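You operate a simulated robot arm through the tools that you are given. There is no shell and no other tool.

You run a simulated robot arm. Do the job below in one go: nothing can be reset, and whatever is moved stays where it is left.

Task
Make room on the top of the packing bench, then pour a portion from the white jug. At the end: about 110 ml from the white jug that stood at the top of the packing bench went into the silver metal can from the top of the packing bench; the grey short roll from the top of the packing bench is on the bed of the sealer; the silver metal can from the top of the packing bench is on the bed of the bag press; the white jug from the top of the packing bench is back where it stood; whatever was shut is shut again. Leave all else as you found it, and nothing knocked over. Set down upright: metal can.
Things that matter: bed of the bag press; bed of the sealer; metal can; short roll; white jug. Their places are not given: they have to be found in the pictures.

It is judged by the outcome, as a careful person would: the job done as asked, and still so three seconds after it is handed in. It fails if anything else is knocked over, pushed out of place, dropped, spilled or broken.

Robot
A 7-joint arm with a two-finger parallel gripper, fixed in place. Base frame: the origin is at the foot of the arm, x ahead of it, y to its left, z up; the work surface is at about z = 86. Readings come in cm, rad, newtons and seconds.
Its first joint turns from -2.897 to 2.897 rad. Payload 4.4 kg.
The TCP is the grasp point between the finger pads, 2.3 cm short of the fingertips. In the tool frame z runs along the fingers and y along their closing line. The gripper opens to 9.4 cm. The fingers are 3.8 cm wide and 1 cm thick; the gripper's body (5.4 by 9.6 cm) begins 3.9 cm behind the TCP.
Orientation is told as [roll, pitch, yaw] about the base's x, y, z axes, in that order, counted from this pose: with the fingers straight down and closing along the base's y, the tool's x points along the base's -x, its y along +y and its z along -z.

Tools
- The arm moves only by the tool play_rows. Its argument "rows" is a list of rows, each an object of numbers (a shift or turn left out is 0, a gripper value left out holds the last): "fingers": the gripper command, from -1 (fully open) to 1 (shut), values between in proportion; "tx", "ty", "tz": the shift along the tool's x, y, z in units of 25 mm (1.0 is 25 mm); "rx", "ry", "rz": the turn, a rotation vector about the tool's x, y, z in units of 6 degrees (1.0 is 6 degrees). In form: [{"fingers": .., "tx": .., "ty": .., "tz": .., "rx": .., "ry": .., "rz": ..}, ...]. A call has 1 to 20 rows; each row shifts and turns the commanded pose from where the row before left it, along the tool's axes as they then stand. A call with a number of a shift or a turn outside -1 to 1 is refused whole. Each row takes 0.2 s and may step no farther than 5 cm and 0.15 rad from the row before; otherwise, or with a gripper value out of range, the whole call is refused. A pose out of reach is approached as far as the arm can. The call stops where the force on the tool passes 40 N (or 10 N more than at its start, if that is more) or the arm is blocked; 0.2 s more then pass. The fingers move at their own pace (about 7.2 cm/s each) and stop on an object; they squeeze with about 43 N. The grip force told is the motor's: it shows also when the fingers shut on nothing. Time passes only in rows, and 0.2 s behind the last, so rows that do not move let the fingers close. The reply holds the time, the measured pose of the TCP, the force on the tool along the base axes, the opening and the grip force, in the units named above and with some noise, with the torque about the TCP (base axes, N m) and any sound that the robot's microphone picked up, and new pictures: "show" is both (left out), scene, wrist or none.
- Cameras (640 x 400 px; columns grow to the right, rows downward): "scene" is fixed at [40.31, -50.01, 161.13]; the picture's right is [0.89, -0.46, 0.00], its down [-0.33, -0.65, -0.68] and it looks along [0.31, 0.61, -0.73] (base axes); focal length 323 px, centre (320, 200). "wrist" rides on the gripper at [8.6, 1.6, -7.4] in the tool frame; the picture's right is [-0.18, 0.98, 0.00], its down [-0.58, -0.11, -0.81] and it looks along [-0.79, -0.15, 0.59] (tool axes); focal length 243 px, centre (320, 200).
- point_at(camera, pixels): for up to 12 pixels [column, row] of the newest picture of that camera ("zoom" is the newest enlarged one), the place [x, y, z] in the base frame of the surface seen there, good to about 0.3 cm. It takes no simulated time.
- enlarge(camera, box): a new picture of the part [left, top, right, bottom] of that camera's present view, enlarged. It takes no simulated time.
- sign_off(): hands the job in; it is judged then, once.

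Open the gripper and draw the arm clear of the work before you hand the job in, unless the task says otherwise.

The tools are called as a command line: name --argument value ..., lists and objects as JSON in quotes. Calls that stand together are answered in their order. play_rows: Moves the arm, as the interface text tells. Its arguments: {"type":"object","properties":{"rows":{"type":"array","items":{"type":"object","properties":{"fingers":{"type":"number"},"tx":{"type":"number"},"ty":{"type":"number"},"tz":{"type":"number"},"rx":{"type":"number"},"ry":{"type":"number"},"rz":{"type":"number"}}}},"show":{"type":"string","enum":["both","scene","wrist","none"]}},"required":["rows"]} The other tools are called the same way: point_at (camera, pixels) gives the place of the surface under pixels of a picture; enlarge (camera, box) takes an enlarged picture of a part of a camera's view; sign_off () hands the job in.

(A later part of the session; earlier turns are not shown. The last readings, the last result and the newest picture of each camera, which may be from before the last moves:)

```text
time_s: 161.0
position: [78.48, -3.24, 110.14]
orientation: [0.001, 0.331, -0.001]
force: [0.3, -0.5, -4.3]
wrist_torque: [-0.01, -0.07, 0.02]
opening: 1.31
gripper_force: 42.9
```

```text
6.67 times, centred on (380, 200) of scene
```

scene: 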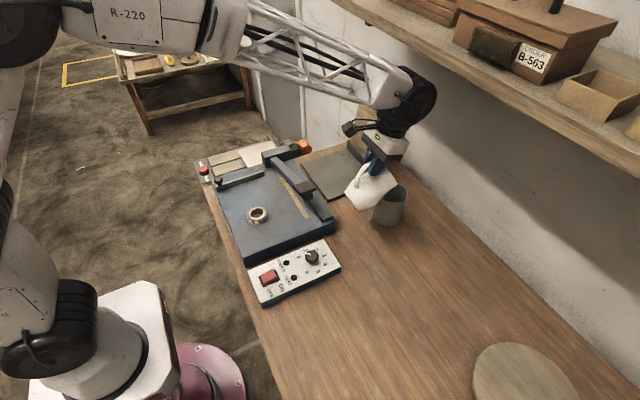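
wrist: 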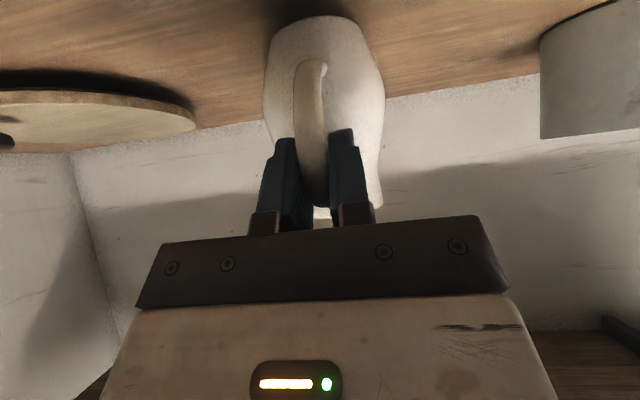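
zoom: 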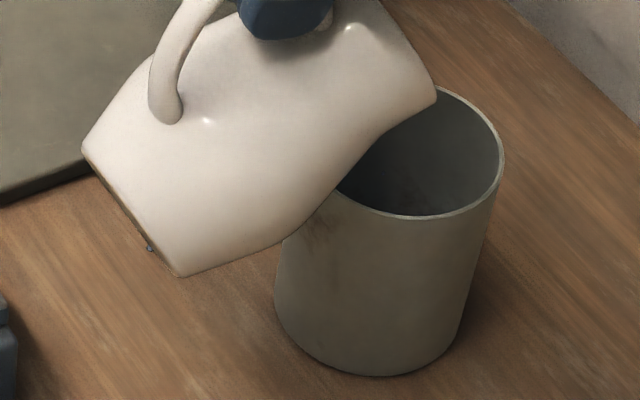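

It stays put. I tilt 3.7° further to about 67.7° in small steps and hold for the small extra portion.

play_rows --rows '[{"ry": 0.205, "tx": -0.062, "tz": -0.073}, {"ry": 0.205, "tx": -0.062, "tz": -0.073}, {"ry": 0.205, "tx": -0.062, "tz": -0.073}, {}, {}, {}, {}, {}]' --show "scene"

enlarge --camera "scene" --box '[340, 160, 420, 230]'

play_rows --rows '[{}, {}, {}, {}, {}, {}, {}, {}, {}, {}, {}, {}, {}, {}]' --show "scene"

enlarge --camera "scene" --box '[340, 160, 420, 230]'

```text
time_s: 162.8
position: [79.18, -3.22, 110.51]
orientation: [-0.001, 0.395, 0.0]
force: [-1.1, 0.6, -3.9]
wrist_torque: [-0.04, -0.04, -0.01]
opening: 1.27
gripper_force: 42.6
```

scene: 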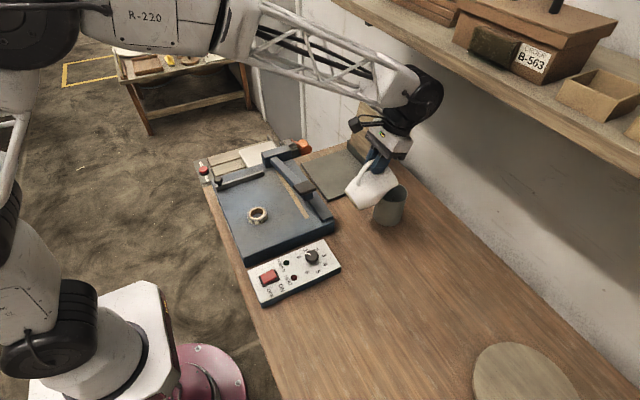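

```text
5.71 times, centred on (380, 195) of scene
```

zoom: 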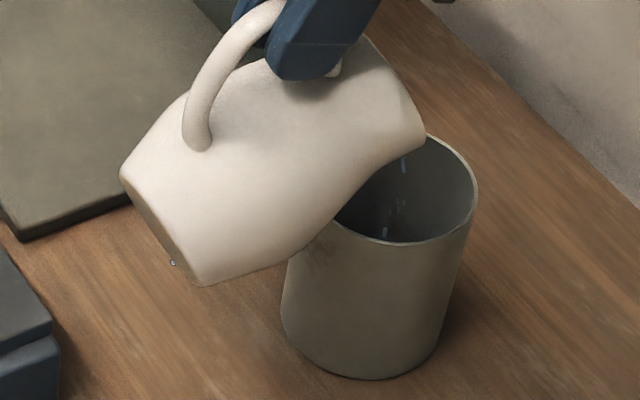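

```text
time_s: 165.8
position: [79.22, -3.18, 110.39]
orientation: [-0.001, 0.394, 0.002]
force: [-0.2, 0.4, -3.9]
wrist_torque: [0.03, -0.03, 0.04]
opening: 1.22
gripper_force: 42.7
```

scene: 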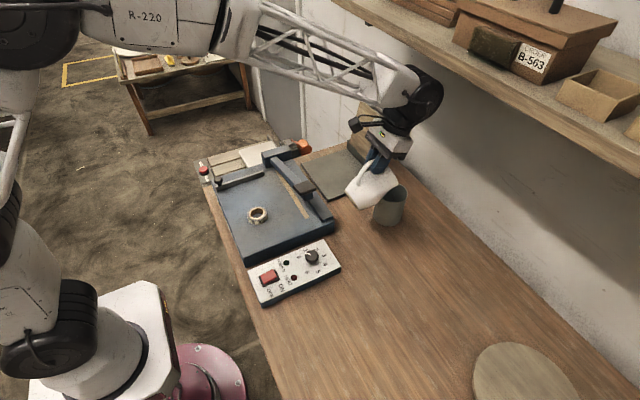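

```text
5.71 times, centred on (380, 195) of scene
```

zoom: 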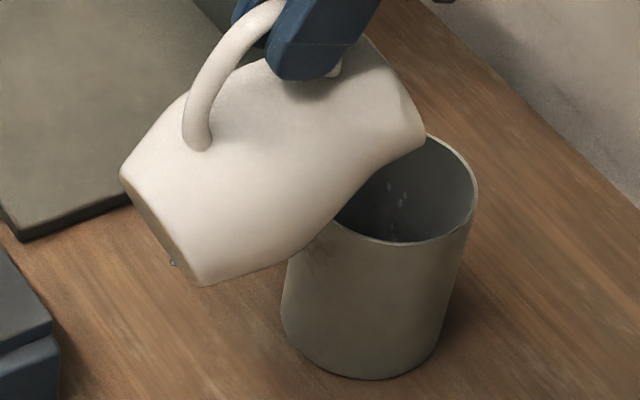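

The extra portion has nearly finished dripping. I hold 2.4 s more, then tilt back and raise the jug as before.

play_rows --rows '[{}, {}, {}, {}, {}, {}, {}, {}, {}, {}, {}, {}]' --show "scene"

enlarge --camera "scene" --box '[340, 160, 420, 230]'

play_rows --rows '[{"ry": -0.31, "tx": 0.09, "tz": 0.11}, {"ry": -0.31, "tx": 0.09, "tz": 0.11}, {"ry": -0.5, "tx": 0.14, "tz": 0.19}, {"ry": -0.5, "tx": 0.14, "tz": 0.19}, {"ry": -0.5, "tx": 0.14, "tz": 0.19}, {"ry": -0.5, "tx": 0.14, "tz": 0.19}, {"ry": -0.5, "tx": 0.14, "tz": 0.19}, {"ry": -0.5, "tx": 0.14, "tz": 0.19}, {}, {}, {"tz": -0.2}, {"tz": -0.4}, {"tz": -0.4}, {"tz": -0.4}, {"tz": -0.4}, {"tz": -0.3}, {}]' --show "scene"

enlarge --camera "scene" --box '[340, 140, 430, 230]'

```text
time_s: 168.4
position: [79.13, -3.21, 110.41]
orientation: [0.0, 0.395, 0.002]
force: [-0.5, 0.0, -3.0]
wrist_torque: [-0.02, -0.05, 0.01]
opening: 1.26
gripper_force: 43.2
```

scene: 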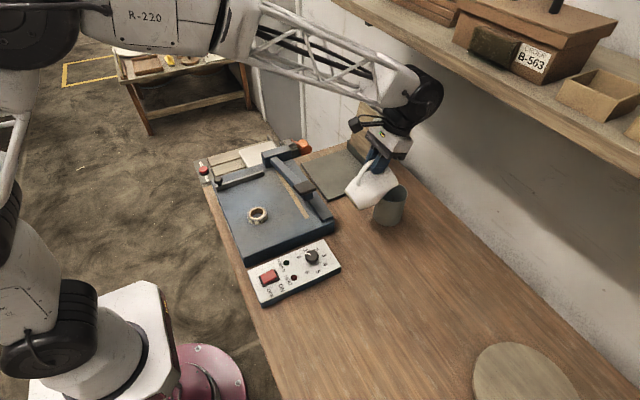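

```text
5.71 times, centred on (380, 195) of scene
```

zoom: 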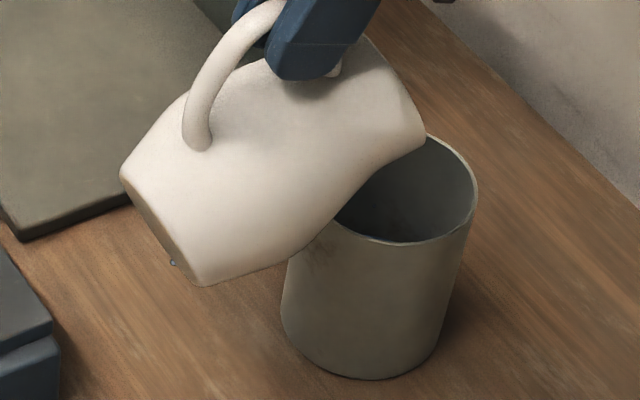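

```text
time_s: 172.0
position: [76.06, -3.17, 112.96]
orientation: [0.0, 0.017, 0.001]
force: [-0.7, -1.0, -4.2]
wrist_torque: [-0.03, 0.04, 0.01]
opening: 1.26
gripper_force: 43.0
```

scene: 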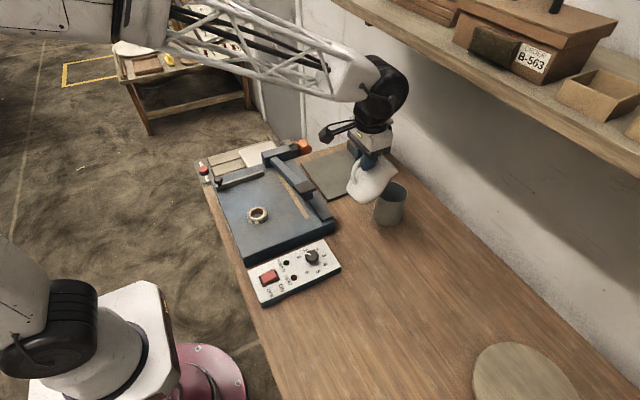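

```text
4.44 times, centred on (385, 185) of scene
```

zoom: 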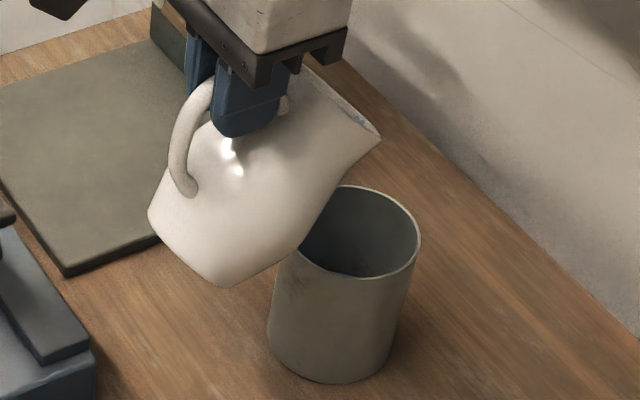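

No water outside the can. I turn the jug upright and carry it back above its place.

play_rows --rows '[{"ry": -0.6, "tx": 0.05}, {"ry": -0.7, "tx": 0.06}, {"ry": -0.7, "tx": 0.06}, {"ry": -0.7, "tx": 0.06}, {"ry": -0.7, "tx": 0.06}, {"ry": -0.7, "tx": 0.06}, {"ry": -0.7, "tx": 0.06}, {"ry": -0.7, "tx": 0.05}, {"ry": -0.7, "tx": 0.05}, {"ry": -0.7, "tx": 0.05}, {"ry": -0.5, "tx": 0.04}, {"ry": -0.27}, {}, {}]' --show "none"

play_rows --rows '[{"ty": -0.3, "tx": 0.04, "tz": -0.04}, {"ty": -0.55, "tx": 0.07, "tz": -0.07}, {"ty": -0.75, "tx": 0.1, "tz": -0.1}, {"ty": -0.8, "tx": 0.1, "tz": -0.1}, {"ty": -0.8, "tx": 0.1, "tz": -0.1}, {"ty": -0.8, "tx": 0.1, "tz": -0.1}, {"ty": -0.8, "tx": 0.1, "tz": -0.1}, {"ty": -0.8, "tx": 0.1, "tz": -0.1}, {"ty": -0.8, "tx": 0.1, "tz": -0.1}, {"ty": -0.8, "tx": 0.1, "tz": -0.1}, {"ty": -0.8, "tx": 0.1, "tz": -0.1}, {"ty": -0.8, "tx": 0.1, "tz": -0.1}, {"ty": -0.7, "tx": 0.1, "tz": -0.1}, {"ty": -0.5, "tx": 0.07, "tz": -0.07}, {"ty": -0.3, "tx": 0.03, "tz": -0.03}, {}, {}]' --show "none"

```text
time_s: 175.0
position: [74.48, -3.17, 112.54]
orientation: [0.001, -0.791, 0.0]
force: [-0.4, 0.6, -4.4]
wrist_torque: [0.02, 0.24, -0.02]
opening: 1.24
gripper_force: 42.6
```

```text
time_s: 178.6
position: [69.88, -28.95, 112.41]
orientation: [0.0, -0.787, 0.0]
force: [-0.3, 0.0, -3.5]
wrist_torque: [0.0, 0.26, 0.03]
opening: 1.24
gripper_force: 43.0
```

The jug is above its place. I lower it to just above the bench.

play_rows --rows '[{"tx": 0.25, "tz": 0.25, "ty": -0.02}, {"tx": 0.45, "tz": 0.45}, {"tx": 0.6, "tz": 0.6}, {"tx": 0.6, "tz": 0.6}, {"tx": 0.6, "tz": 0.6}, {"tx": 0.6, "tz": 0.6}, {"tx": 0.5, "tz": 0.5}, {"tx": 0.4, "tz": 0.4}, {"tx": 0.2, "tz": 0.2}, {"tx": 0.1, "tz": 0.1}, {}, {}, {}]' --show "scene"

enlarge --camera "scene" --box '[390, 250, 450, 300]'

point_at --camera "zoom" --pixels '[[310, 235], [330, 245], [350, 258], [370, 268], [390, 278], [410, 288], [430, 297], [350, 240], [390, 265], [330, 232]]'

point_at --camera "zoom" --pixels '[[258, 160], [300, 92], [350, 80], [440, 100], [525, 250], [470, 305], [400, 313], [320, 285], [280, 245], [534, 160]]'

```text
time_s: 181.4
position: [69.96, -28.97, 97.32]
orientation: [0.001, -0.789, 0.0]
force: [-0.8, 0.0, -2.6]
wrist_torque: [0.0, 0.26, 0.01]
opening: 1.25
gripper_force: 42.5
```

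scene: 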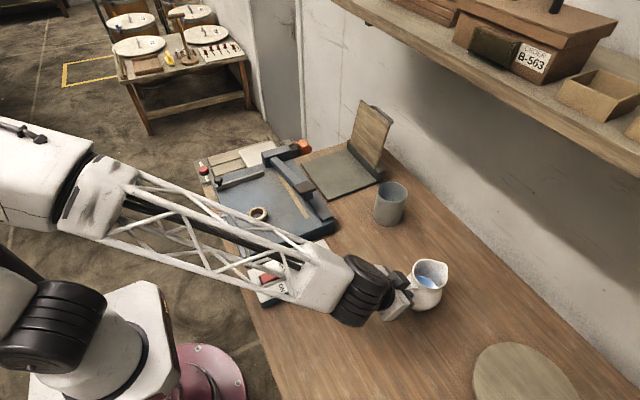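

```text
8.00 times, centred on (420, 275) of scene
```

zoom: 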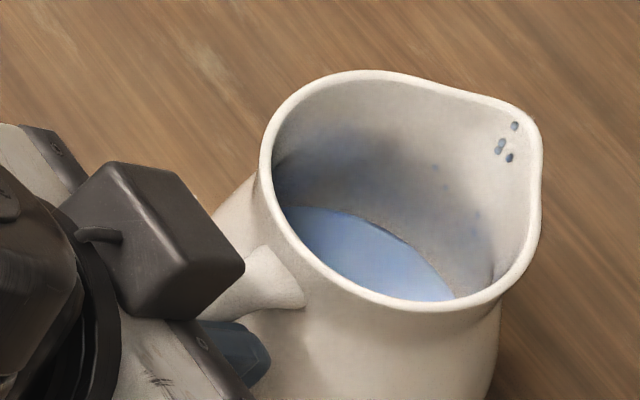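

```text
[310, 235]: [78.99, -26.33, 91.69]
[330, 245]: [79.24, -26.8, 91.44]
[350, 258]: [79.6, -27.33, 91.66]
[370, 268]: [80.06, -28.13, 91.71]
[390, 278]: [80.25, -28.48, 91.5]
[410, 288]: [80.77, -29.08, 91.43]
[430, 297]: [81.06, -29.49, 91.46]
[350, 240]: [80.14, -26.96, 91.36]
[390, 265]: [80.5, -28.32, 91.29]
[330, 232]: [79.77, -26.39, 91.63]
```

```text
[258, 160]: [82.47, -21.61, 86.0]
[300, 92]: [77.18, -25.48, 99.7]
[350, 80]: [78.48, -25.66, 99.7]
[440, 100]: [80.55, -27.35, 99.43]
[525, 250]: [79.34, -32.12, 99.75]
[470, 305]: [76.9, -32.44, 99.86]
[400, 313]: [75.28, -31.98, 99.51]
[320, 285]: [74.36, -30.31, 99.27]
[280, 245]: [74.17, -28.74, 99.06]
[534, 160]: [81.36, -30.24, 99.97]
```

Level is about 89.7 relative to the bench. I set the jug down in small steps.

play_rows --rows '[{"tx": 0.15, "tz": 0.15}, {"tx": 0.15, "tz": 0.15}, {"tx": 0.12, "tz": 0.12}, {"tx": 0.05, "tz": 0.05}, {}, {}]' --show "none"

play_rows --rows '[{"tx": 0.02, "tz": 0.02}, {}]' --show "none"

```text
time_s: 182.8
position: [69.98, -29.04, 95.75]
orientation: [-0.001, -0.789, 0.0]
force: [-0.3, 0.2, -3.6]
wrist_torque: [0.01, 0.25, -0.03]
opening: 1.25
gripper_force: 42.7
```

```text
time_s: 183.4
position: [69.96, -28.96, 95.57]
orientation: [-0.001, -0.788, 0.001]
force: [-0.3, 0.4, -3.3]
wrist_torque: [0.01, 0.23, -0.02]
opening: 1.27
gripper_force: 42.8
```

play_rows --rows '[{"tx": 0.016, "tz": 0.016}, {}]' --show "none"

```text
time_s: 184.0
position: [70.11, -28.98, 95.56]
orientation: [0.0, -0.788, -0.001]
force: [0.7, -0.8, -2.9]
wrist_torque: [-0.06, 0.24, 0.0]
opening: 1.25
gripper_force: 43.0
```

No contact yet (torque still 0.24). I keep lowering by about half a millimetre at a time.

play_rows --rows '[{"tx": 0.016, "tz": 0.016}, {}]' --show "none"

play_rows --rows '[{"tx": 0.01, "tz": 0.01}, {}]' --show "none"

```text
time_s: 184.6
position: [70.06, -29.0, 95.63]
orientation: [0.0, -0.789, 0.0]
force: [0.2, 2.5, 3.8]
wrist_torque: [0.13, -0.22, 0.14]
opening: 1.25
gripper_force: 42.6
```

```text
time_s: 185.2
position: [70.0, -29.02, 95.56]
orientation: [0.0, -0.79, 0.001]
force: [1.4, 2.3, 10.1]
wrist_torque: [0.08, -0.5, 0.15]
opening: 1.24
gripper_force: 42.9
```

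The jug is seated. I ease the pressure and release, then back out along the fingers.

play_rows --rows '[{"tx": -0.015, "tz": -0.015}, {}, {"fingers": 0}, {"fingers": 0}, {"fingers": 0}, {"fingers": 0}]' --show "wrist"

play_rows --rows '[{"tz": -0.2}, {"tz": -0.4}, {"tz": -0.5}, {"tz": -0.6}, {"tz": -0.7}, {"tz": -0.8}, {"tz": -0.8}, {"tz": -0.8}, {}]' --show "scene"

enlarge --camera "scene" --box '[390, 255, 460, 320]'

point_at --camera "scene" --pixels '[[443, 269], [442, 268], [440, 267], [443, 280], [425, 286], [428, 289], [422, 283], [430, 291], [426, 288], [424, 286], [427, 287]]'

```text
time_s: 186.6
position: [69.95, -29.09, 95.51]
orientation: [0.002, -0.789, 0.0]
force: [-0.2, -1.0, -0.4]
wrist_torque: [0.03, 0.01, -0.04]
opening: 4.7
gripper_force: 0.2
```

wrist: 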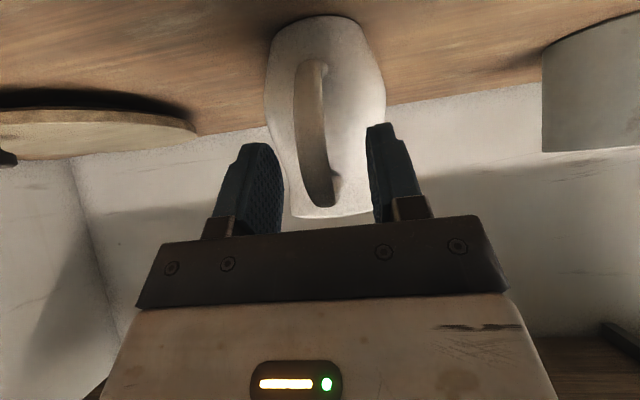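

```text
time_s: 188.6
position: [61.56, -29.16, 103.78]
orientation: [0.0, -0.79, 0.0]
force: [-0.2, -0.1, 0.1]
wrist_torque: [0.0, -0.03, -0.01]
opening: 4.7
gripper_force: 0.0
```

scene: 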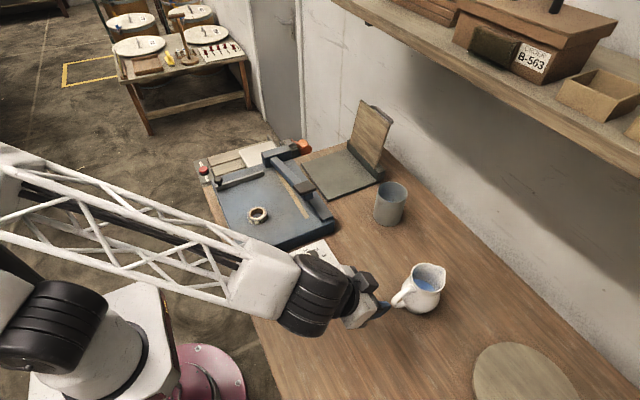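

```text
6.15 times, centred on (425, 288) of scene
```

zoom: 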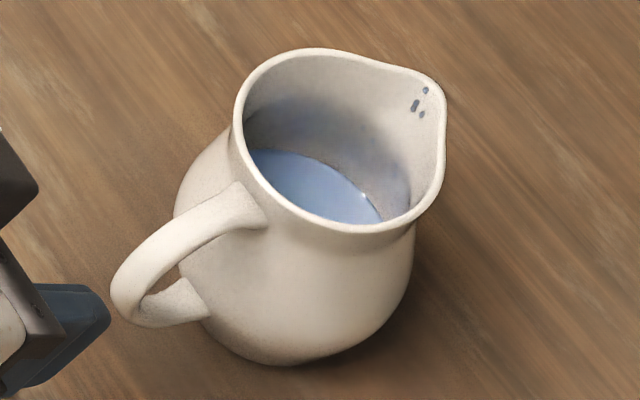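

```text
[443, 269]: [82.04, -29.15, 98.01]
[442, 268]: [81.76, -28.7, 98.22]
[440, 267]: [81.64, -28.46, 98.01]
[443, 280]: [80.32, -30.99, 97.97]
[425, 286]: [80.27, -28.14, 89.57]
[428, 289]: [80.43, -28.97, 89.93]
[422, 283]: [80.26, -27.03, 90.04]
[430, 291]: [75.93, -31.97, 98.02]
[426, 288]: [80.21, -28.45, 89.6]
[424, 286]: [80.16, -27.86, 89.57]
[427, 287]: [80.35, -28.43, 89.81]
```

The jug stands upright at its place (spout tip (82.0,-29.1,98.0)), level ≈89.75. I turn the tool upright and go to look into the can again.

play_rows --rows '[{"ry": 0.943}, {"ry": 0.943}, {"ry": 0.943}, {"ry": 0.943}, {"ry": 0.943}, {"ry": 0.943}, {"ry": 0.943}, {"ry": 0.943}, {"tz": -0.8}, {"tz": -0.8}, {"tz": -0.8}, {"tz": -0.8, "fingers": -1}, {}]' --show "none"

play_rows --rows '[{"tx": -0.57, "ty": 0.86}, {"tx": -0.57, "ty": 0.86}, {"tx": -0.57, "ty": 0.86}, {"tx": -0.57, "ty": 0.86}, {"tx": -0.57, "ty": 0.86}, {"tx": -0.57, "ty": 0.86}, {"tx": -0.57, "ty": 0.86}, {"tx": -0.57, "ty": 0.86}, {"tx": -0.57, "ty": 0.86}, {"tx": -0.57, "ty": 0.86}, {"tx": -0.57, "ty": 0.86}, {"tx": -0.57, "ty": 0.86}, {"ry": 1}, {"ry": 1}, {"ry": 1}, {"ry": 1}, {"ry": 1}, {}]' --show "both"

enlarge --camera "wrist" --box '[300, 140, 400, 235]'

point_at --camera "wrist" --pixels '[[345, 180], [345, 185], [345, 190], [345, 195], [335, 185], [355, 185], [350, 192], [340, 192], [330, 190], [362, 190], [345, 200], [325, 183]]'

```text
time_s: 191.4
position: [61.48, -29.04, 112.05]
orientation: [0.0, 0.002, -0.001]
force: [-0.1, -1.1, 0.4]
wrist_torque: [0.0, -0.02, 0.02]
opening: 9.4
gripper_force: 0.1
```

```text
time_s: 195.2
position: [78.56, -3.03, 111.97]
orientation: [0.002, 0.526, -0.001]
force: [0.5, -0.8, 0.9]
wrist_torque: [-0.01, 0.01, 0.03]
opening: 9.42
gripper_force: 0.1
```

scene: 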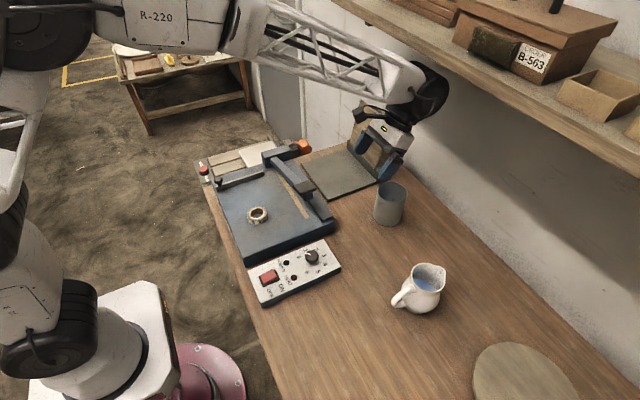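
wrist: 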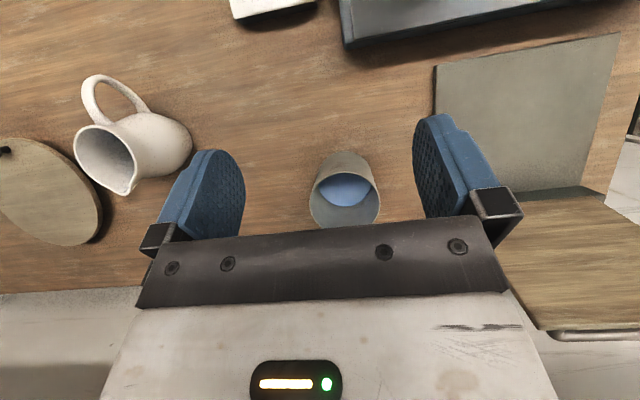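

```text
4.21 times, centred on (350, 188) of wrist
```

zoom: 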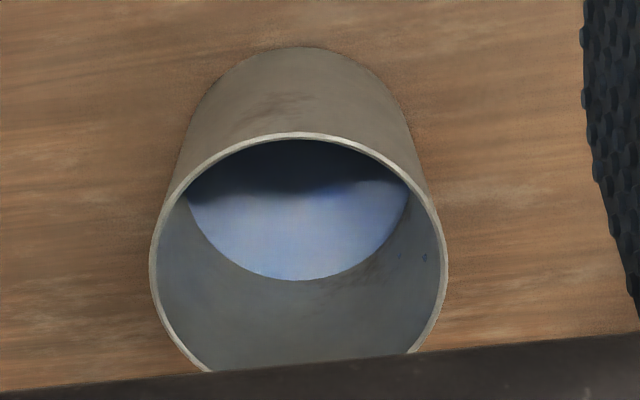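

```text
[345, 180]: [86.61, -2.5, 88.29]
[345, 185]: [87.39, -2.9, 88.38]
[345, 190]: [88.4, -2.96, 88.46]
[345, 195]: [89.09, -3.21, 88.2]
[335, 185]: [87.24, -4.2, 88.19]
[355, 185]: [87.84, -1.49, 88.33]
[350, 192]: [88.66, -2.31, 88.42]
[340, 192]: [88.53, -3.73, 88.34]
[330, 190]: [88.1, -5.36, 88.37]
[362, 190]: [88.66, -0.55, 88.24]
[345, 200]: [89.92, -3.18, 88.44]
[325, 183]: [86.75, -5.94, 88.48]
```

The can's level rose to about 88.35; can and jug levels together point to roughly 105 ml, close to the target. Now I turn the tool vertical and move above the can at (87.3,-3.2), down to z≈102.

play_rows --rows '[{"ry": -1}, {"ry": -1}, {"ry": -1}, {"ry": -1}, {"ry": -1}, {"tx": -0.7, "ty": -0.02}, {"tx": -0.7, "ty": -0.02}, {"tx": -0.7}, {"tx": -0.7}, {"tx": -0.7}, {"tz": 0.7}, {"tz": 0.8}, {"tz": 0.8}, {"tz": 0.8}, {"tz": 0.8}, {}]' --show "both"

enlarge --camera "scene" --box '[340, 130, 440, 230]'

```text
time_s: 198.6
position: [87.31, -3.16, 102.06]
orientation: [0.0, 0.002, 0.001]
force: [0.8, -0.1, -0.4]
wrist_torque: [0.04, 0.0, -0.03]
opening: 9.42
gripper_force: 0.1
```

scene: 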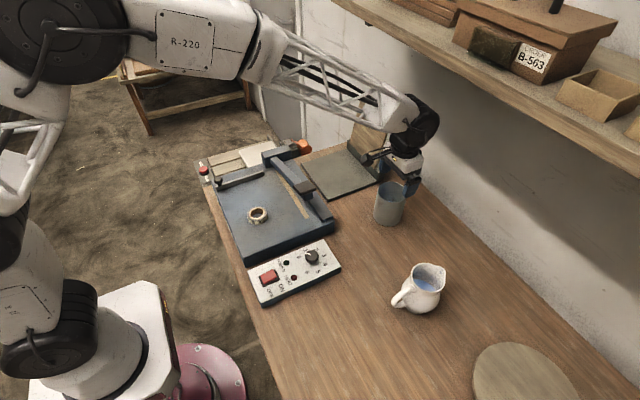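
wrist: 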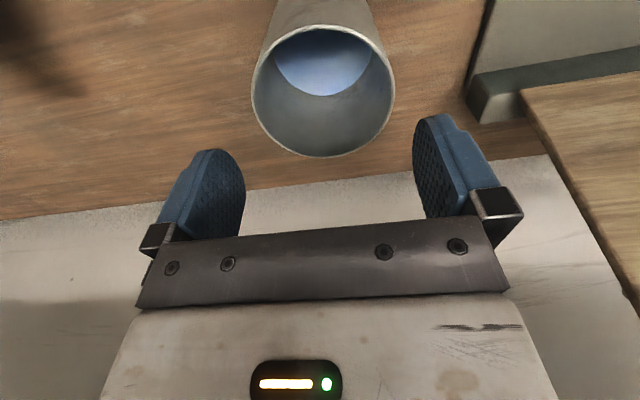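

```text
4.00 times, centred on (390, 180) of scene
```

zoom: 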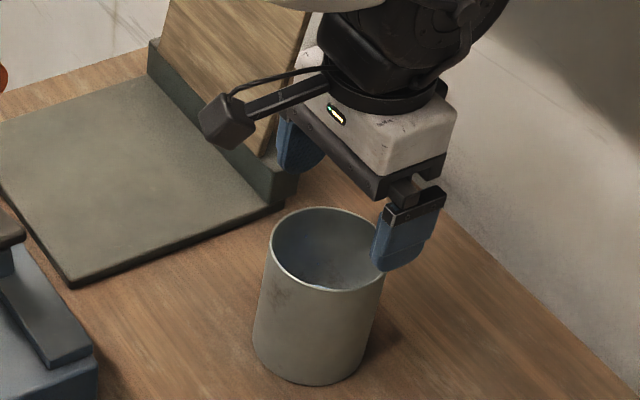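

I check the rim's extent from this closer view to centre the fingers on it.

point_at --camera "wrist" --pixels '[[253, 92], [254, 100], [392, 92], [391, 98], [322, 156], [305, 155], [340, 154], [262, 125], [383, 122], [300, 30], [345, 28]]'

point_at --camera "zoom" --pixels '[[271, 245], [290, 216], [320, 209], [350, 213], [372, 232], [380, 280], [350, 290], [310, 286], [283, 270]]'

```text
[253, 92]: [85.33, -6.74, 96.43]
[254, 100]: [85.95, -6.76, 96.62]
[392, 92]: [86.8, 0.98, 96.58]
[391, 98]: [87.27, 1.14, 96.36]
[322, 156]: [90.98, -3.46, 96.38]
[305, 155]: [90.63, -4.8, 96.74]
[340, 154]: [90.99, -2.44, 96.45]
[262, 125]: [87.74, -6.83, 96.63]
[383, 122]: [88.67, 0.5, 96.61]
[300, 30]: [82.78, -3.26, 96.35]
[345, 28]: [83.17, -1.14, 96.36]
```

```text
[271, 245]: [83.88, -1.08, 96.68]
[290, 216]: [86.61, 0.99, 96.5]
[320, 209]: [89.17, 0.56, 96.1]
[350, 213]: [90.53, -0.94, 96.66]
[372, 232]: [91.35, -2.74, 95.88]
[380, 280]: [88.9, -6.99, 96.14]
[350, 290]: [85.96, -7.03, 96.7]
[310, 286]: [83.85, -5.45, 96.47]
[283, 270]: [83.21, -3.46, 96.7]
```

The can's centre is about (87.15,-3.05). I make a small correction and descend to z≈93.6 with the fingers straddling it.

play_rows --rows '[{"tx": 0.05, "ty": 0.04, "tz": 0.3}, {"tz": 0.5}, {"tz": 0.5}, {"tz": 0.5}, {"tz": 0.5}, {"tz": 0.5}, {"tz": 0.4}, {"tz": 0.18}, {}]' --show "both"

enlarge --camera "scene" --box '[340, 130, 440, 230]'

```text
time_s: 200.6
position: [87.13, -3.24, 93.76]
orientation: [0.0, 0.003, 0.0]
force: [-0.5, 0.2, 0.2]
wrist_torque: [0.01, -0.01, 0.0]
opening: 9.4
gripper_force: 0.0
```

scene: 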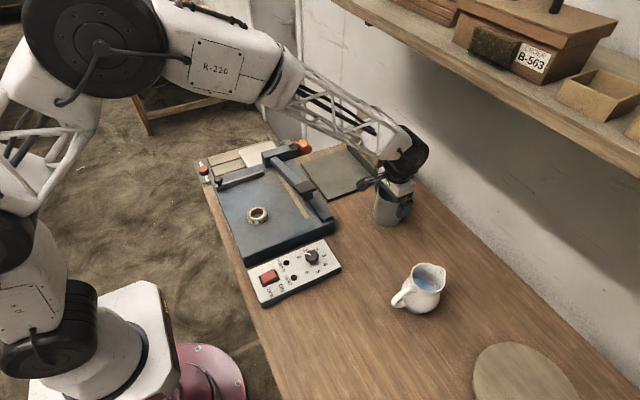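
wrist: 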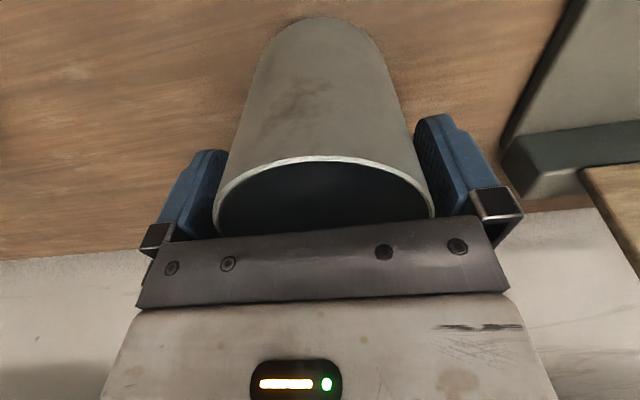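

```text
4.00 times, centred on (390, 180) of scene
```

zoom: 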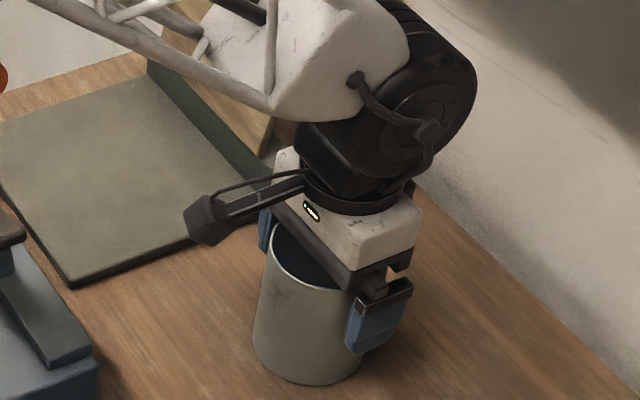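

The can is between the fingers, with a gap on both sides. I close on it.

play_rows --rows '[{"fingers": 1}, {"fingers": 1}, {"fingers": 1}, {"fingers": 1}]' --show "wrist"

```text
time_s: 201.6
position: [87.06, -3.16, 93.68]
orientation: [0.001, 0.001, -0.001]
force: [-0.1, -0.3, 0.6]
wrist_torque: [-0.02, -0.06, 0.0]
opening: 8.3
gripper_force: 43.4
```

wrist: 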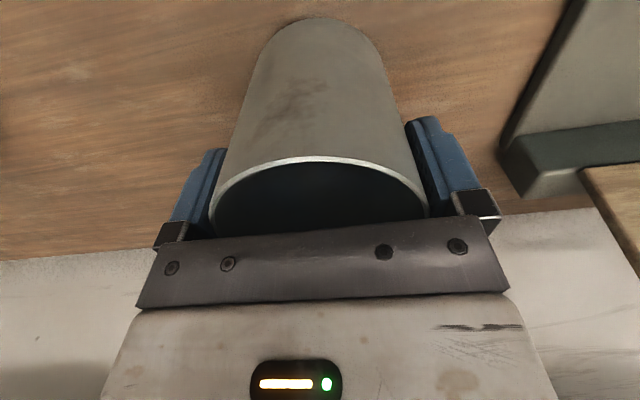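

Gripped at 8.3 cm wide (so the can is a bit wider than I assumed, and the volume about 105–108 ml). I lift 2 cm gently and check.

play_rows --rows '[{"tz": -0.1}, {"tz": -0.2}, {"tz": -0.25}, {"tz": -0.25}, {}, {}]' --show "both"

```text
time_s: 203.0
position: [87.16, -3.11, 95.78]
orientation: [0.0, 0.002, 0.001]
force: [-0.9, -0.1, -2.5]
wrist_torque: [0.02, -0.01, 0.01]
opening: 8.29
gripper_force: 43.3
```

scene: 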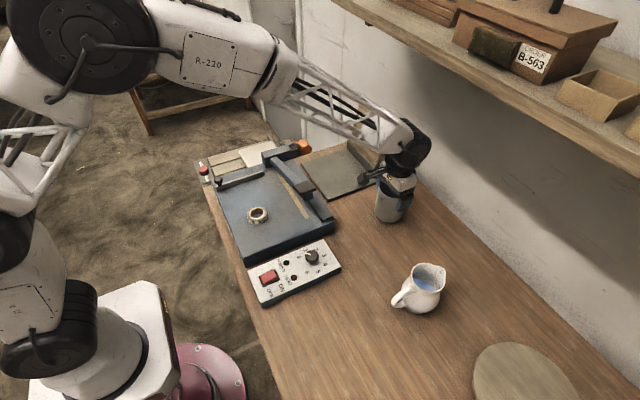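
wrist: 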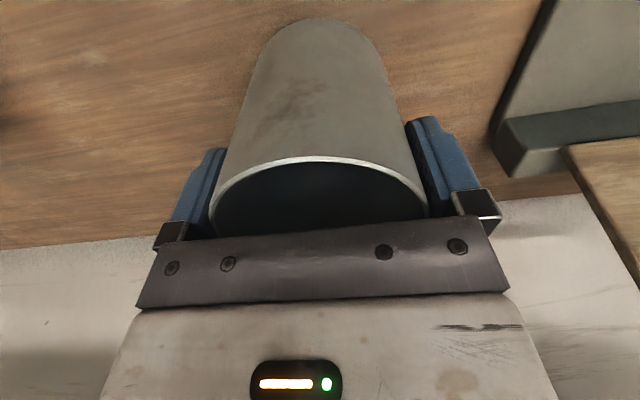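

The can is held firmly and level. Before moving beside the flap, I check how far the wrist housing extends forward.

point_at --camera "scene" --pixels '[[410, 150], [425, 148], [428, 155], [418, 170], [412, 185], [405, 170], [395, 178], [426, 140], [372, 178], [380, 165]]'

enlarge --camera "scene" --box '[330, 90, 450, 230]'

```text
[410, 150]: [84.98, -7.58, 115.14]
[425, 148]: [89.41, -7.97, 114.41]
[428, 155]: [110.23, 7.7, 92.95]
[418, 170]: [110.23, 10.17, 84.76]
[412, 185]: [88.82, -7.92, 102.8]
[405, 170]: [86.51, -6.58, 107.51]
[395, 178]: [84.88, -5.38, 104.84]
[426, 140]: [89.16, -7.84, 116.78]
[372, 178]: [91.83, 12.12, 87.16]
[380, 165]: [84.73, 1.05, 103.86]
```

```text
2.86 times, centred on (390, 160) of scene
```

zoom: 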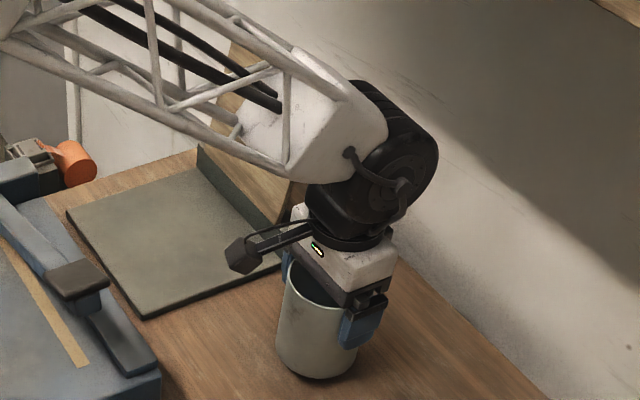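

The wrist housing reaches only about 3–4 cm ahead of the TCP, so a placement at x≈81.7 keeps well clear of the flap. I lift to z≈101 and carry the can gently to (81.7,19.5).

play_rows --rows '[{"tz": -0.2}, {"tz": -0.4}, {"tz": -0.5}, {"tz": -0.5}, {"tz": -0.3}, {"tz": -0.15}, {}]' --show "none"

play_rows --rows '[{"ty": 0.15, "tx": 0.05}, {"ty": 0.3, "tx": 0.08}, {"ty": 0.45, "tx": 0.11}, {"ty": 0.6, "tx": 0.14}, {"ty": 0.7, "tx": 0.16}, {"ty": 0.75, "tx": 0.17}, {"ty": 0.75, "tx": 0.18}, {"ty": 0.75, "tx": 0.18}, {"ty": 0.75, "tx": 0.18}, {"ty": 0.75, "tx": 0.18}, {"ty": 0.75, "tx": 0.18}, {"ty": 0.7, "tx": 0.17}, {"ty": 0.6, "tx": 0.14}, {"ty": 0.45, "tx": 0.11}, {"ty": 0.3, "tx": 0.08}, {"ty": 0.2, "tx": 0.05}, {"ty": 0.1}, {}, {}]' --show "both"

```text
time_s: 204.6
position: [87.11, -3.2, 100.86]
orientation: [0.0, 0.001, 0.001]
force: [0.7, -0.1, -2.9]
wrist_torque: [-0.01, 0.01, 0.03]
opening: 8.28
gripper_force: 43.3
```

```text
time_s: 208.6
position: [81.71, 19.52, 100.76]
orientation: [0.001, 0.002, 0.0]
force: [-0.5, -0.4, -2.7]
wrist_torque: [-0.01, -0.01, 0.01]
opening: 8.29
gripper_force: 43.1
```

scene: 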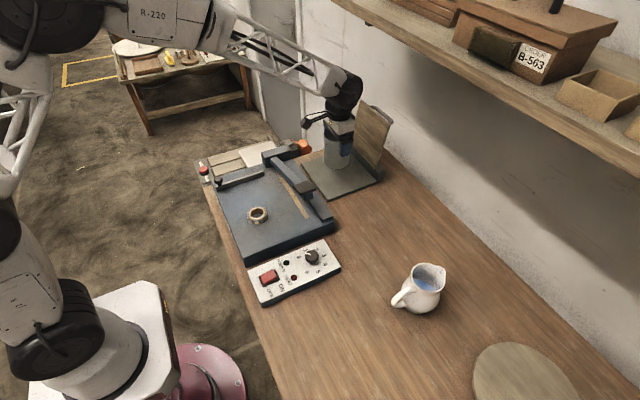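
wrist: 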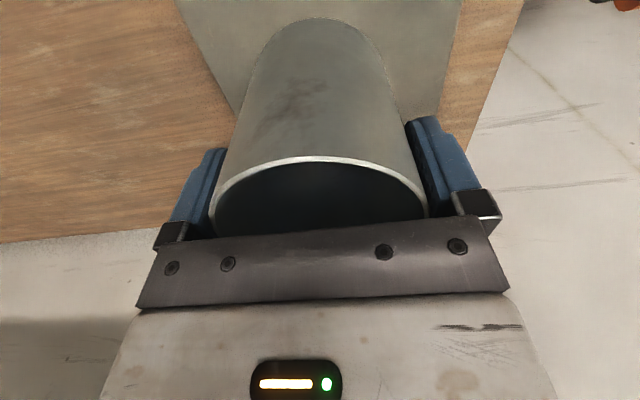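

The can is over the press bed. I check the nearby sealer head's height and the bed surface before lowering.

point_at --camera "scene" --pixels '[[303, 147], [290, 152], [272, 156], [310, 118], [305, 125], [340, 185], [360, 180], [320, 175], [375, 135], [362, 160], [337, 168]]'

enlarge --camera "scene" --box '[270, 90, 410, 210]'

```text
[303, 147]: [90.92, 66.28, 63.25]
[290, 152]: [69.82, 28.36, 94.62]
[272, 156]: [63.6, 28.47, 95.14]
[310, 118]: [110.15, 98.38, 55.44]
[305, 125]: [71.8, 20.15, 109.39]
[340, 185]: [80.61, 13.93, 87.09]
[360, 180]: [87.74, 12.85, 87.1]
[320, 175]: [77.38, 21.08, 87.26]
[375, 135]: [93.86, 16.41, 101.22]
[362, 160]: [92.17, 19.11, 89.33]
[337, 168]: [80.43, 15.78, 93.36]
```

```text
3.33 times, centred on (340, 150) of scene
```

zoom: 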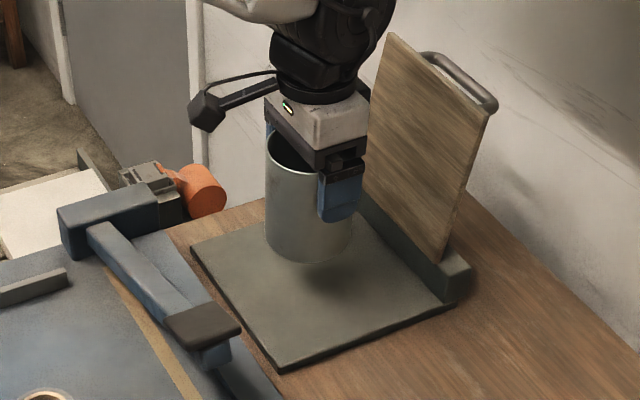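

All is clear: the sealer head tops out near z=95, below the camera bracket. I lower the can to just above the bed.

play_rows --rows '[{"tz": 0.2}, {"tz": 0.4}, {"tz": 0.5}, {"tz": 0.45}, {"tz": 0.3}, {"tz": 0.2}, {"tz": 0.12}, {"tz": 0.06}, {}, {}]' --show "scene"

enlarge --camera "scene" --box '[270, 90, 410, 210]'

```text
time_s: 210.8
position: [81.73, 19.46, 95.29]
orientation: [0.001, 0.002, -0.001]
force: [0.0, 0.3, -2.4]
wrist_torque: [-0.03, -0.02, -0.02]
opening: 8.3
gripper_force: 42.6
```

scene: 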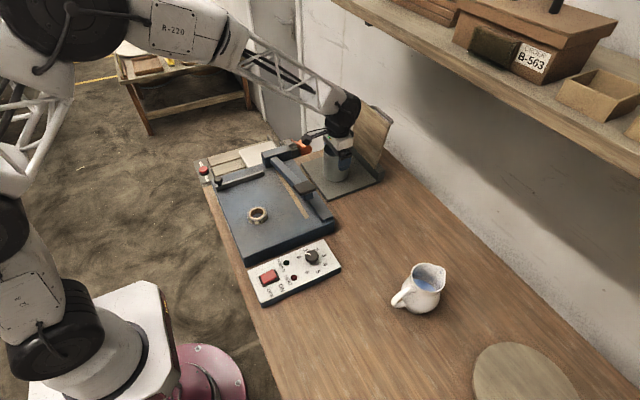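

```text
3.33 times, centred on (340, 150) of scene
```

zoom: 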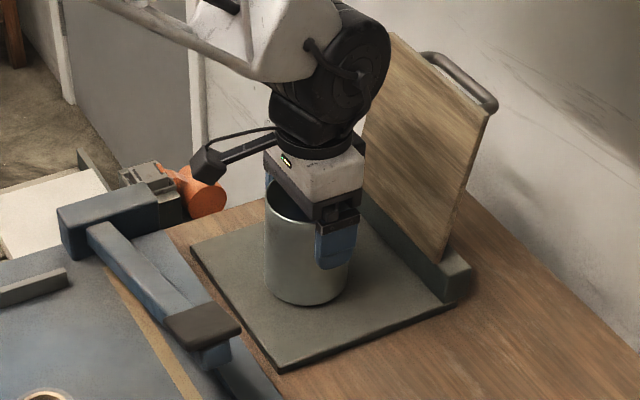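

About half a centimetre remains. I lower in roughly 1 mm steps until contact shows.

play_rows --rows '[{"tz": 0.06}, {"tz": 0.05}, {}, {}]' --show "none"

play_rows --rows '[{"tz": 0.04}, {}]' --show "none"

play_rows --rows '[{"tz": 0.03}, {}]' --show "none"

```text
time_s: 211.8
position: [81.79, 19.47, 95.02]
orientation: [-0.001, 0.002, 0.0]
force: [0.1, -0.5, -1.8]
wrist_torque: [0.05, 0.0, -0.02]
opening: 8.31
gripper_force: 43.1
```

```text
time_s: 212.4
position: [81.71, 19.5, 94.86]
orientation: [0.001, 0.002, 0.0]
force: [-2.2, -0.7, 4.4]
wrist_torque: [-0.11, 0.35, -0.01]
opening: 8.32
gripper_force: 42.7
```

```text
time_s: 213.0
position: [81.84, 19.46, 94.94]
orientation: [0.0, 0.0, 0.0]
force: [-3.3, -7.7, 21.2]
wrist_torque: [-0.64, 0.63, 0.06]
opening: 8.31
gripper_force: 42.2
```

The can is on the bed (21 N push). I ease up by the last step and open the fingers, then rise straight up.

play_rows --rows '[{"tz": -0.035}, {}, {"fingers": -1}, {"fingers": -1}, {"fingers": -1}, {}]' --show "both"

```text
time_s: 214.4
position: [81.64, 19.41, 94.82]
orientation: [0.0, 0.002, 0.001]
force: [0.4, 0.4, 0.0]
wrist_torque: [0.02, -0.01, -0.02]
opening: 9.38
gripper_force: 0.1
```

scene: 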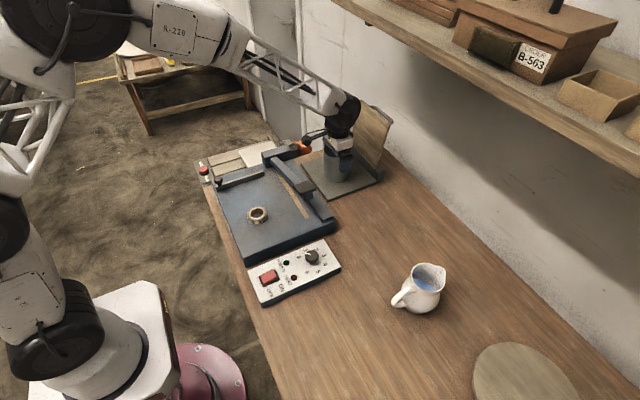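
wrist: 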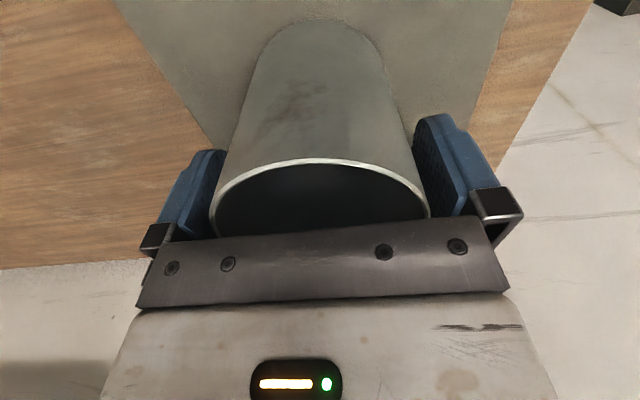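

The fingers are open with gaps on both sides. I rise straight up, slowly at first.

play_rows --rows '[{"tz": -0.15}, {"tz": -0.3}, {"tz": -0.4}, {"tz": -0.5}, {"tz": -0.6}, {"tz": -0.7}, {"tz": -0.8}, {"tz": -0.8}, {"tz": -0.8}, {"tz": -0.8}, {"tz": -0.8}, {}]' --show "both"

enlarge --camera "scene" --box '[270, 90, 410, 210]'

```text
time_s: 217.0
position: [81.71, 19.5, 111.48]
orientation: [0.0, 0.001, -0.002]
force: [-0.4, -0.3, 0.4]
wrist_torque: [0.01, 0.01, -0.02]
opening: 9.4
gripper_force: 0.0
```

scene: 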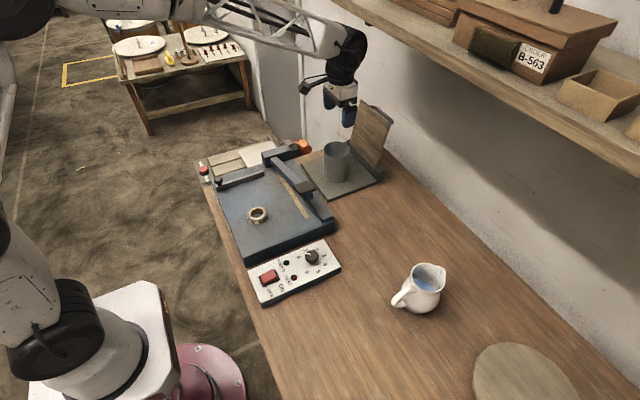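
wrist: 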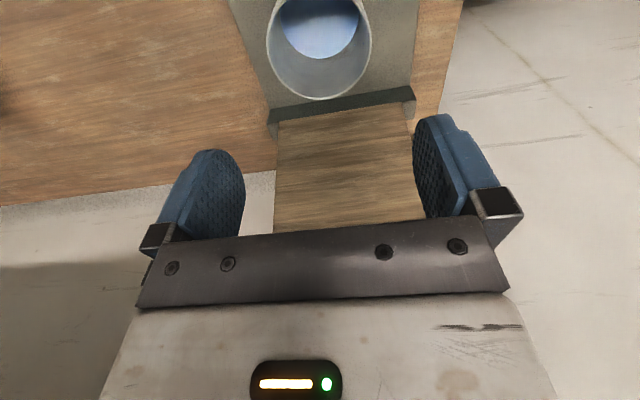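

```text
3.33 times, centred on (340, 150) of scene
```

zoom: 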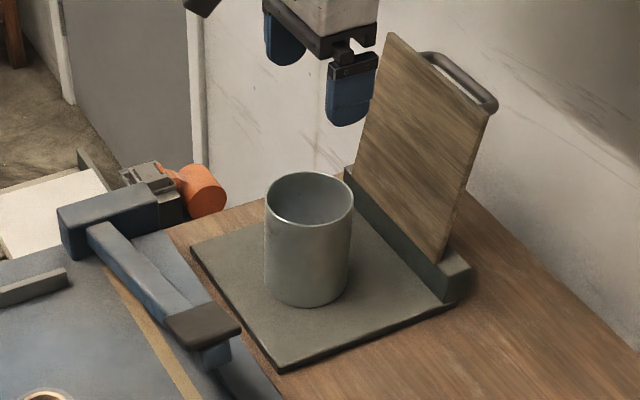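

The can stands upright on the press bed with its water. I draw the arm clear, up and back to about its starting pose.

play_rows --rows '[{"tz": -0.8}, {"tz": -0.8}, {"tz": -0.8}, {"tz": -0.8}, {"tz": -0.8}, {"tx": 0.4, "ty": -0.9, "tz": -0.36}, {"tx": 0.4, "ty": -0.95, "tz": -0.36}, {"tx": 0.4, "ty": -0.95, "tz": -0.36}, {"tx": 0.4, "ty": -0.95, "tz": -0.36}, {"tx": 0.4, "ty": -0.95, "tz": -0.36}, {"tx": 0.4, "ty": -0.95, "tz": -0.36}, {"tx": 0.4, "ty": -0.95, "tz": -0.36}, {"tx": 0.4, "ty": -0.95, "tz": -0.36}, {"tx": 0.4, "ty": -0.95, "tz": -0.36}, {"tx": 0.4, "ty": -0.95, "tz": -0.36}, {"tx": 0.4, "ty": -0.95, "tz": -0.36}, {"tx": 0.4, "ty": -0.95, "tz": -0.36}, {}, {}]' --show "both"

enlarge --camera "scene" --box '[190, 90, 430, 310]'

enlarge --camera "scene" --box '[340, 180, 480, 320]'

```text
time_s: 218.5
position: [78.95, 16.48, 118.46]
orientation: [-0.014, 0.067, 0.007]
force: [-0.3, 0.1, 0.1]
wrist_torque: [-0.01, 0.02, 0.0]
opening: 9.39
gripper_force: 0.0
stopped in row 7: the force on the tool passed its limit at 89 N (the readings are from after the stop); the commanded pose is now the measured one
```

scene: 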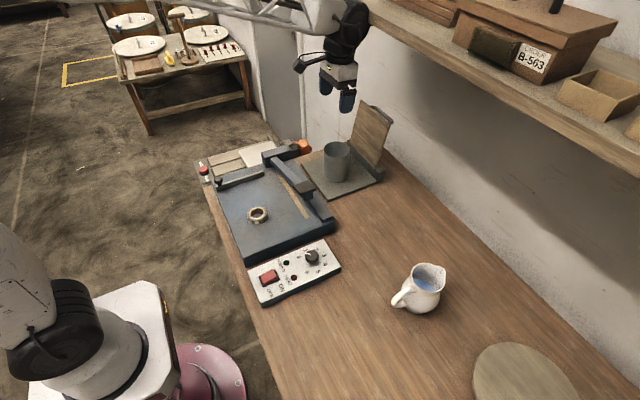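
wrist: 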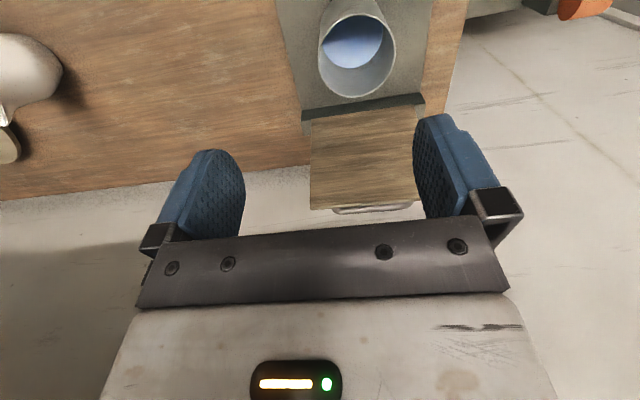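

```text
1.82 times, centred on (310, 200) of scene
```

zoom: 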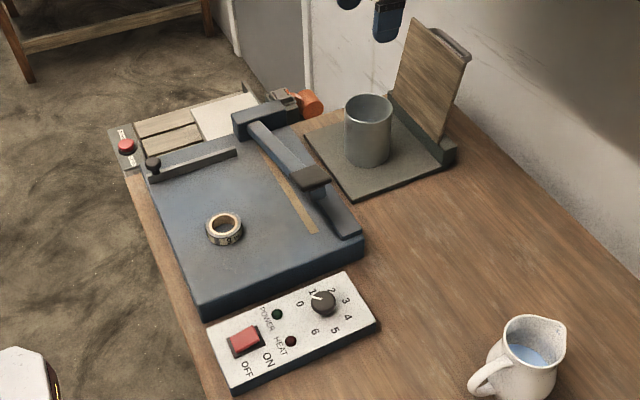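

```text
2.86 times, centred on (410, 250) of scene
```

zoom: 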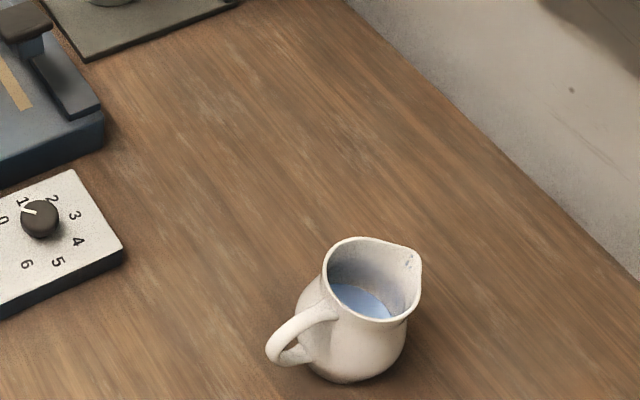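

The call stopped: the wrist pushed against something above, most likely the shelf's edge near scene (365,10). I look closely there before moving away from it.

point_at --camera "scene" --pixels '[[375, 8], [400, 25], [385, 3], [365, 8], [345, 20], [350, 5], [338, 45], [420, 15], [440, 45]]'

enlarge --camera "scene" --box '[300, 0, 440, 110]'

enlarge --camera "scene" --box '[400, 0, 640, 150]'

```text
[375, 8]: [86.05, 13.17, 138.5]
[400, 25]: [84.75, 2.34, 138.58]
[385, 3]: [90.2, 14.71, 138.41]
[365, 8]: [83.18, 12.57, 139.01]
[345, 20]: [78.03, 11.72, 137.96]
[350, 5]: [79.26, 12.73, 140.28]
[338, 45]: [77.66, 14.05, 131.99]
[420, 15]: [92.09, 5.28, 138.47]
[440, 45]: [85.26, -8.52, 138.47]
```

```text
3.64 times, centred on (370, 55) of scene
```

zoom: 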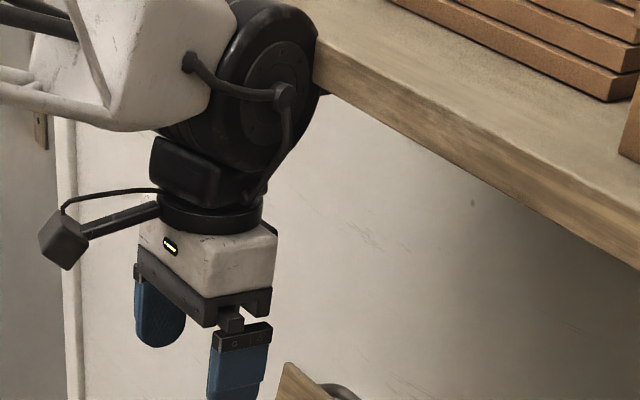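

```text
2.67 times, centred on (520, 75) of scene
```

zoom: 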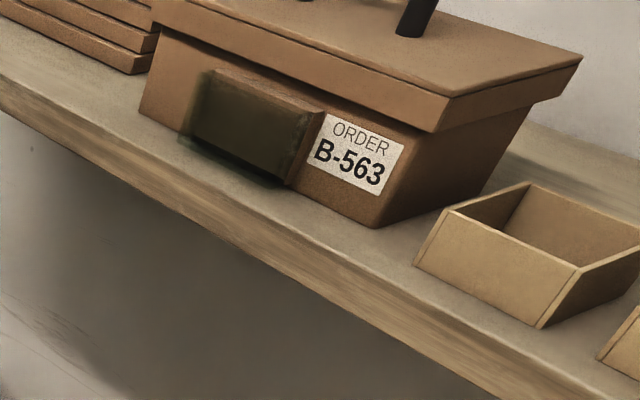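

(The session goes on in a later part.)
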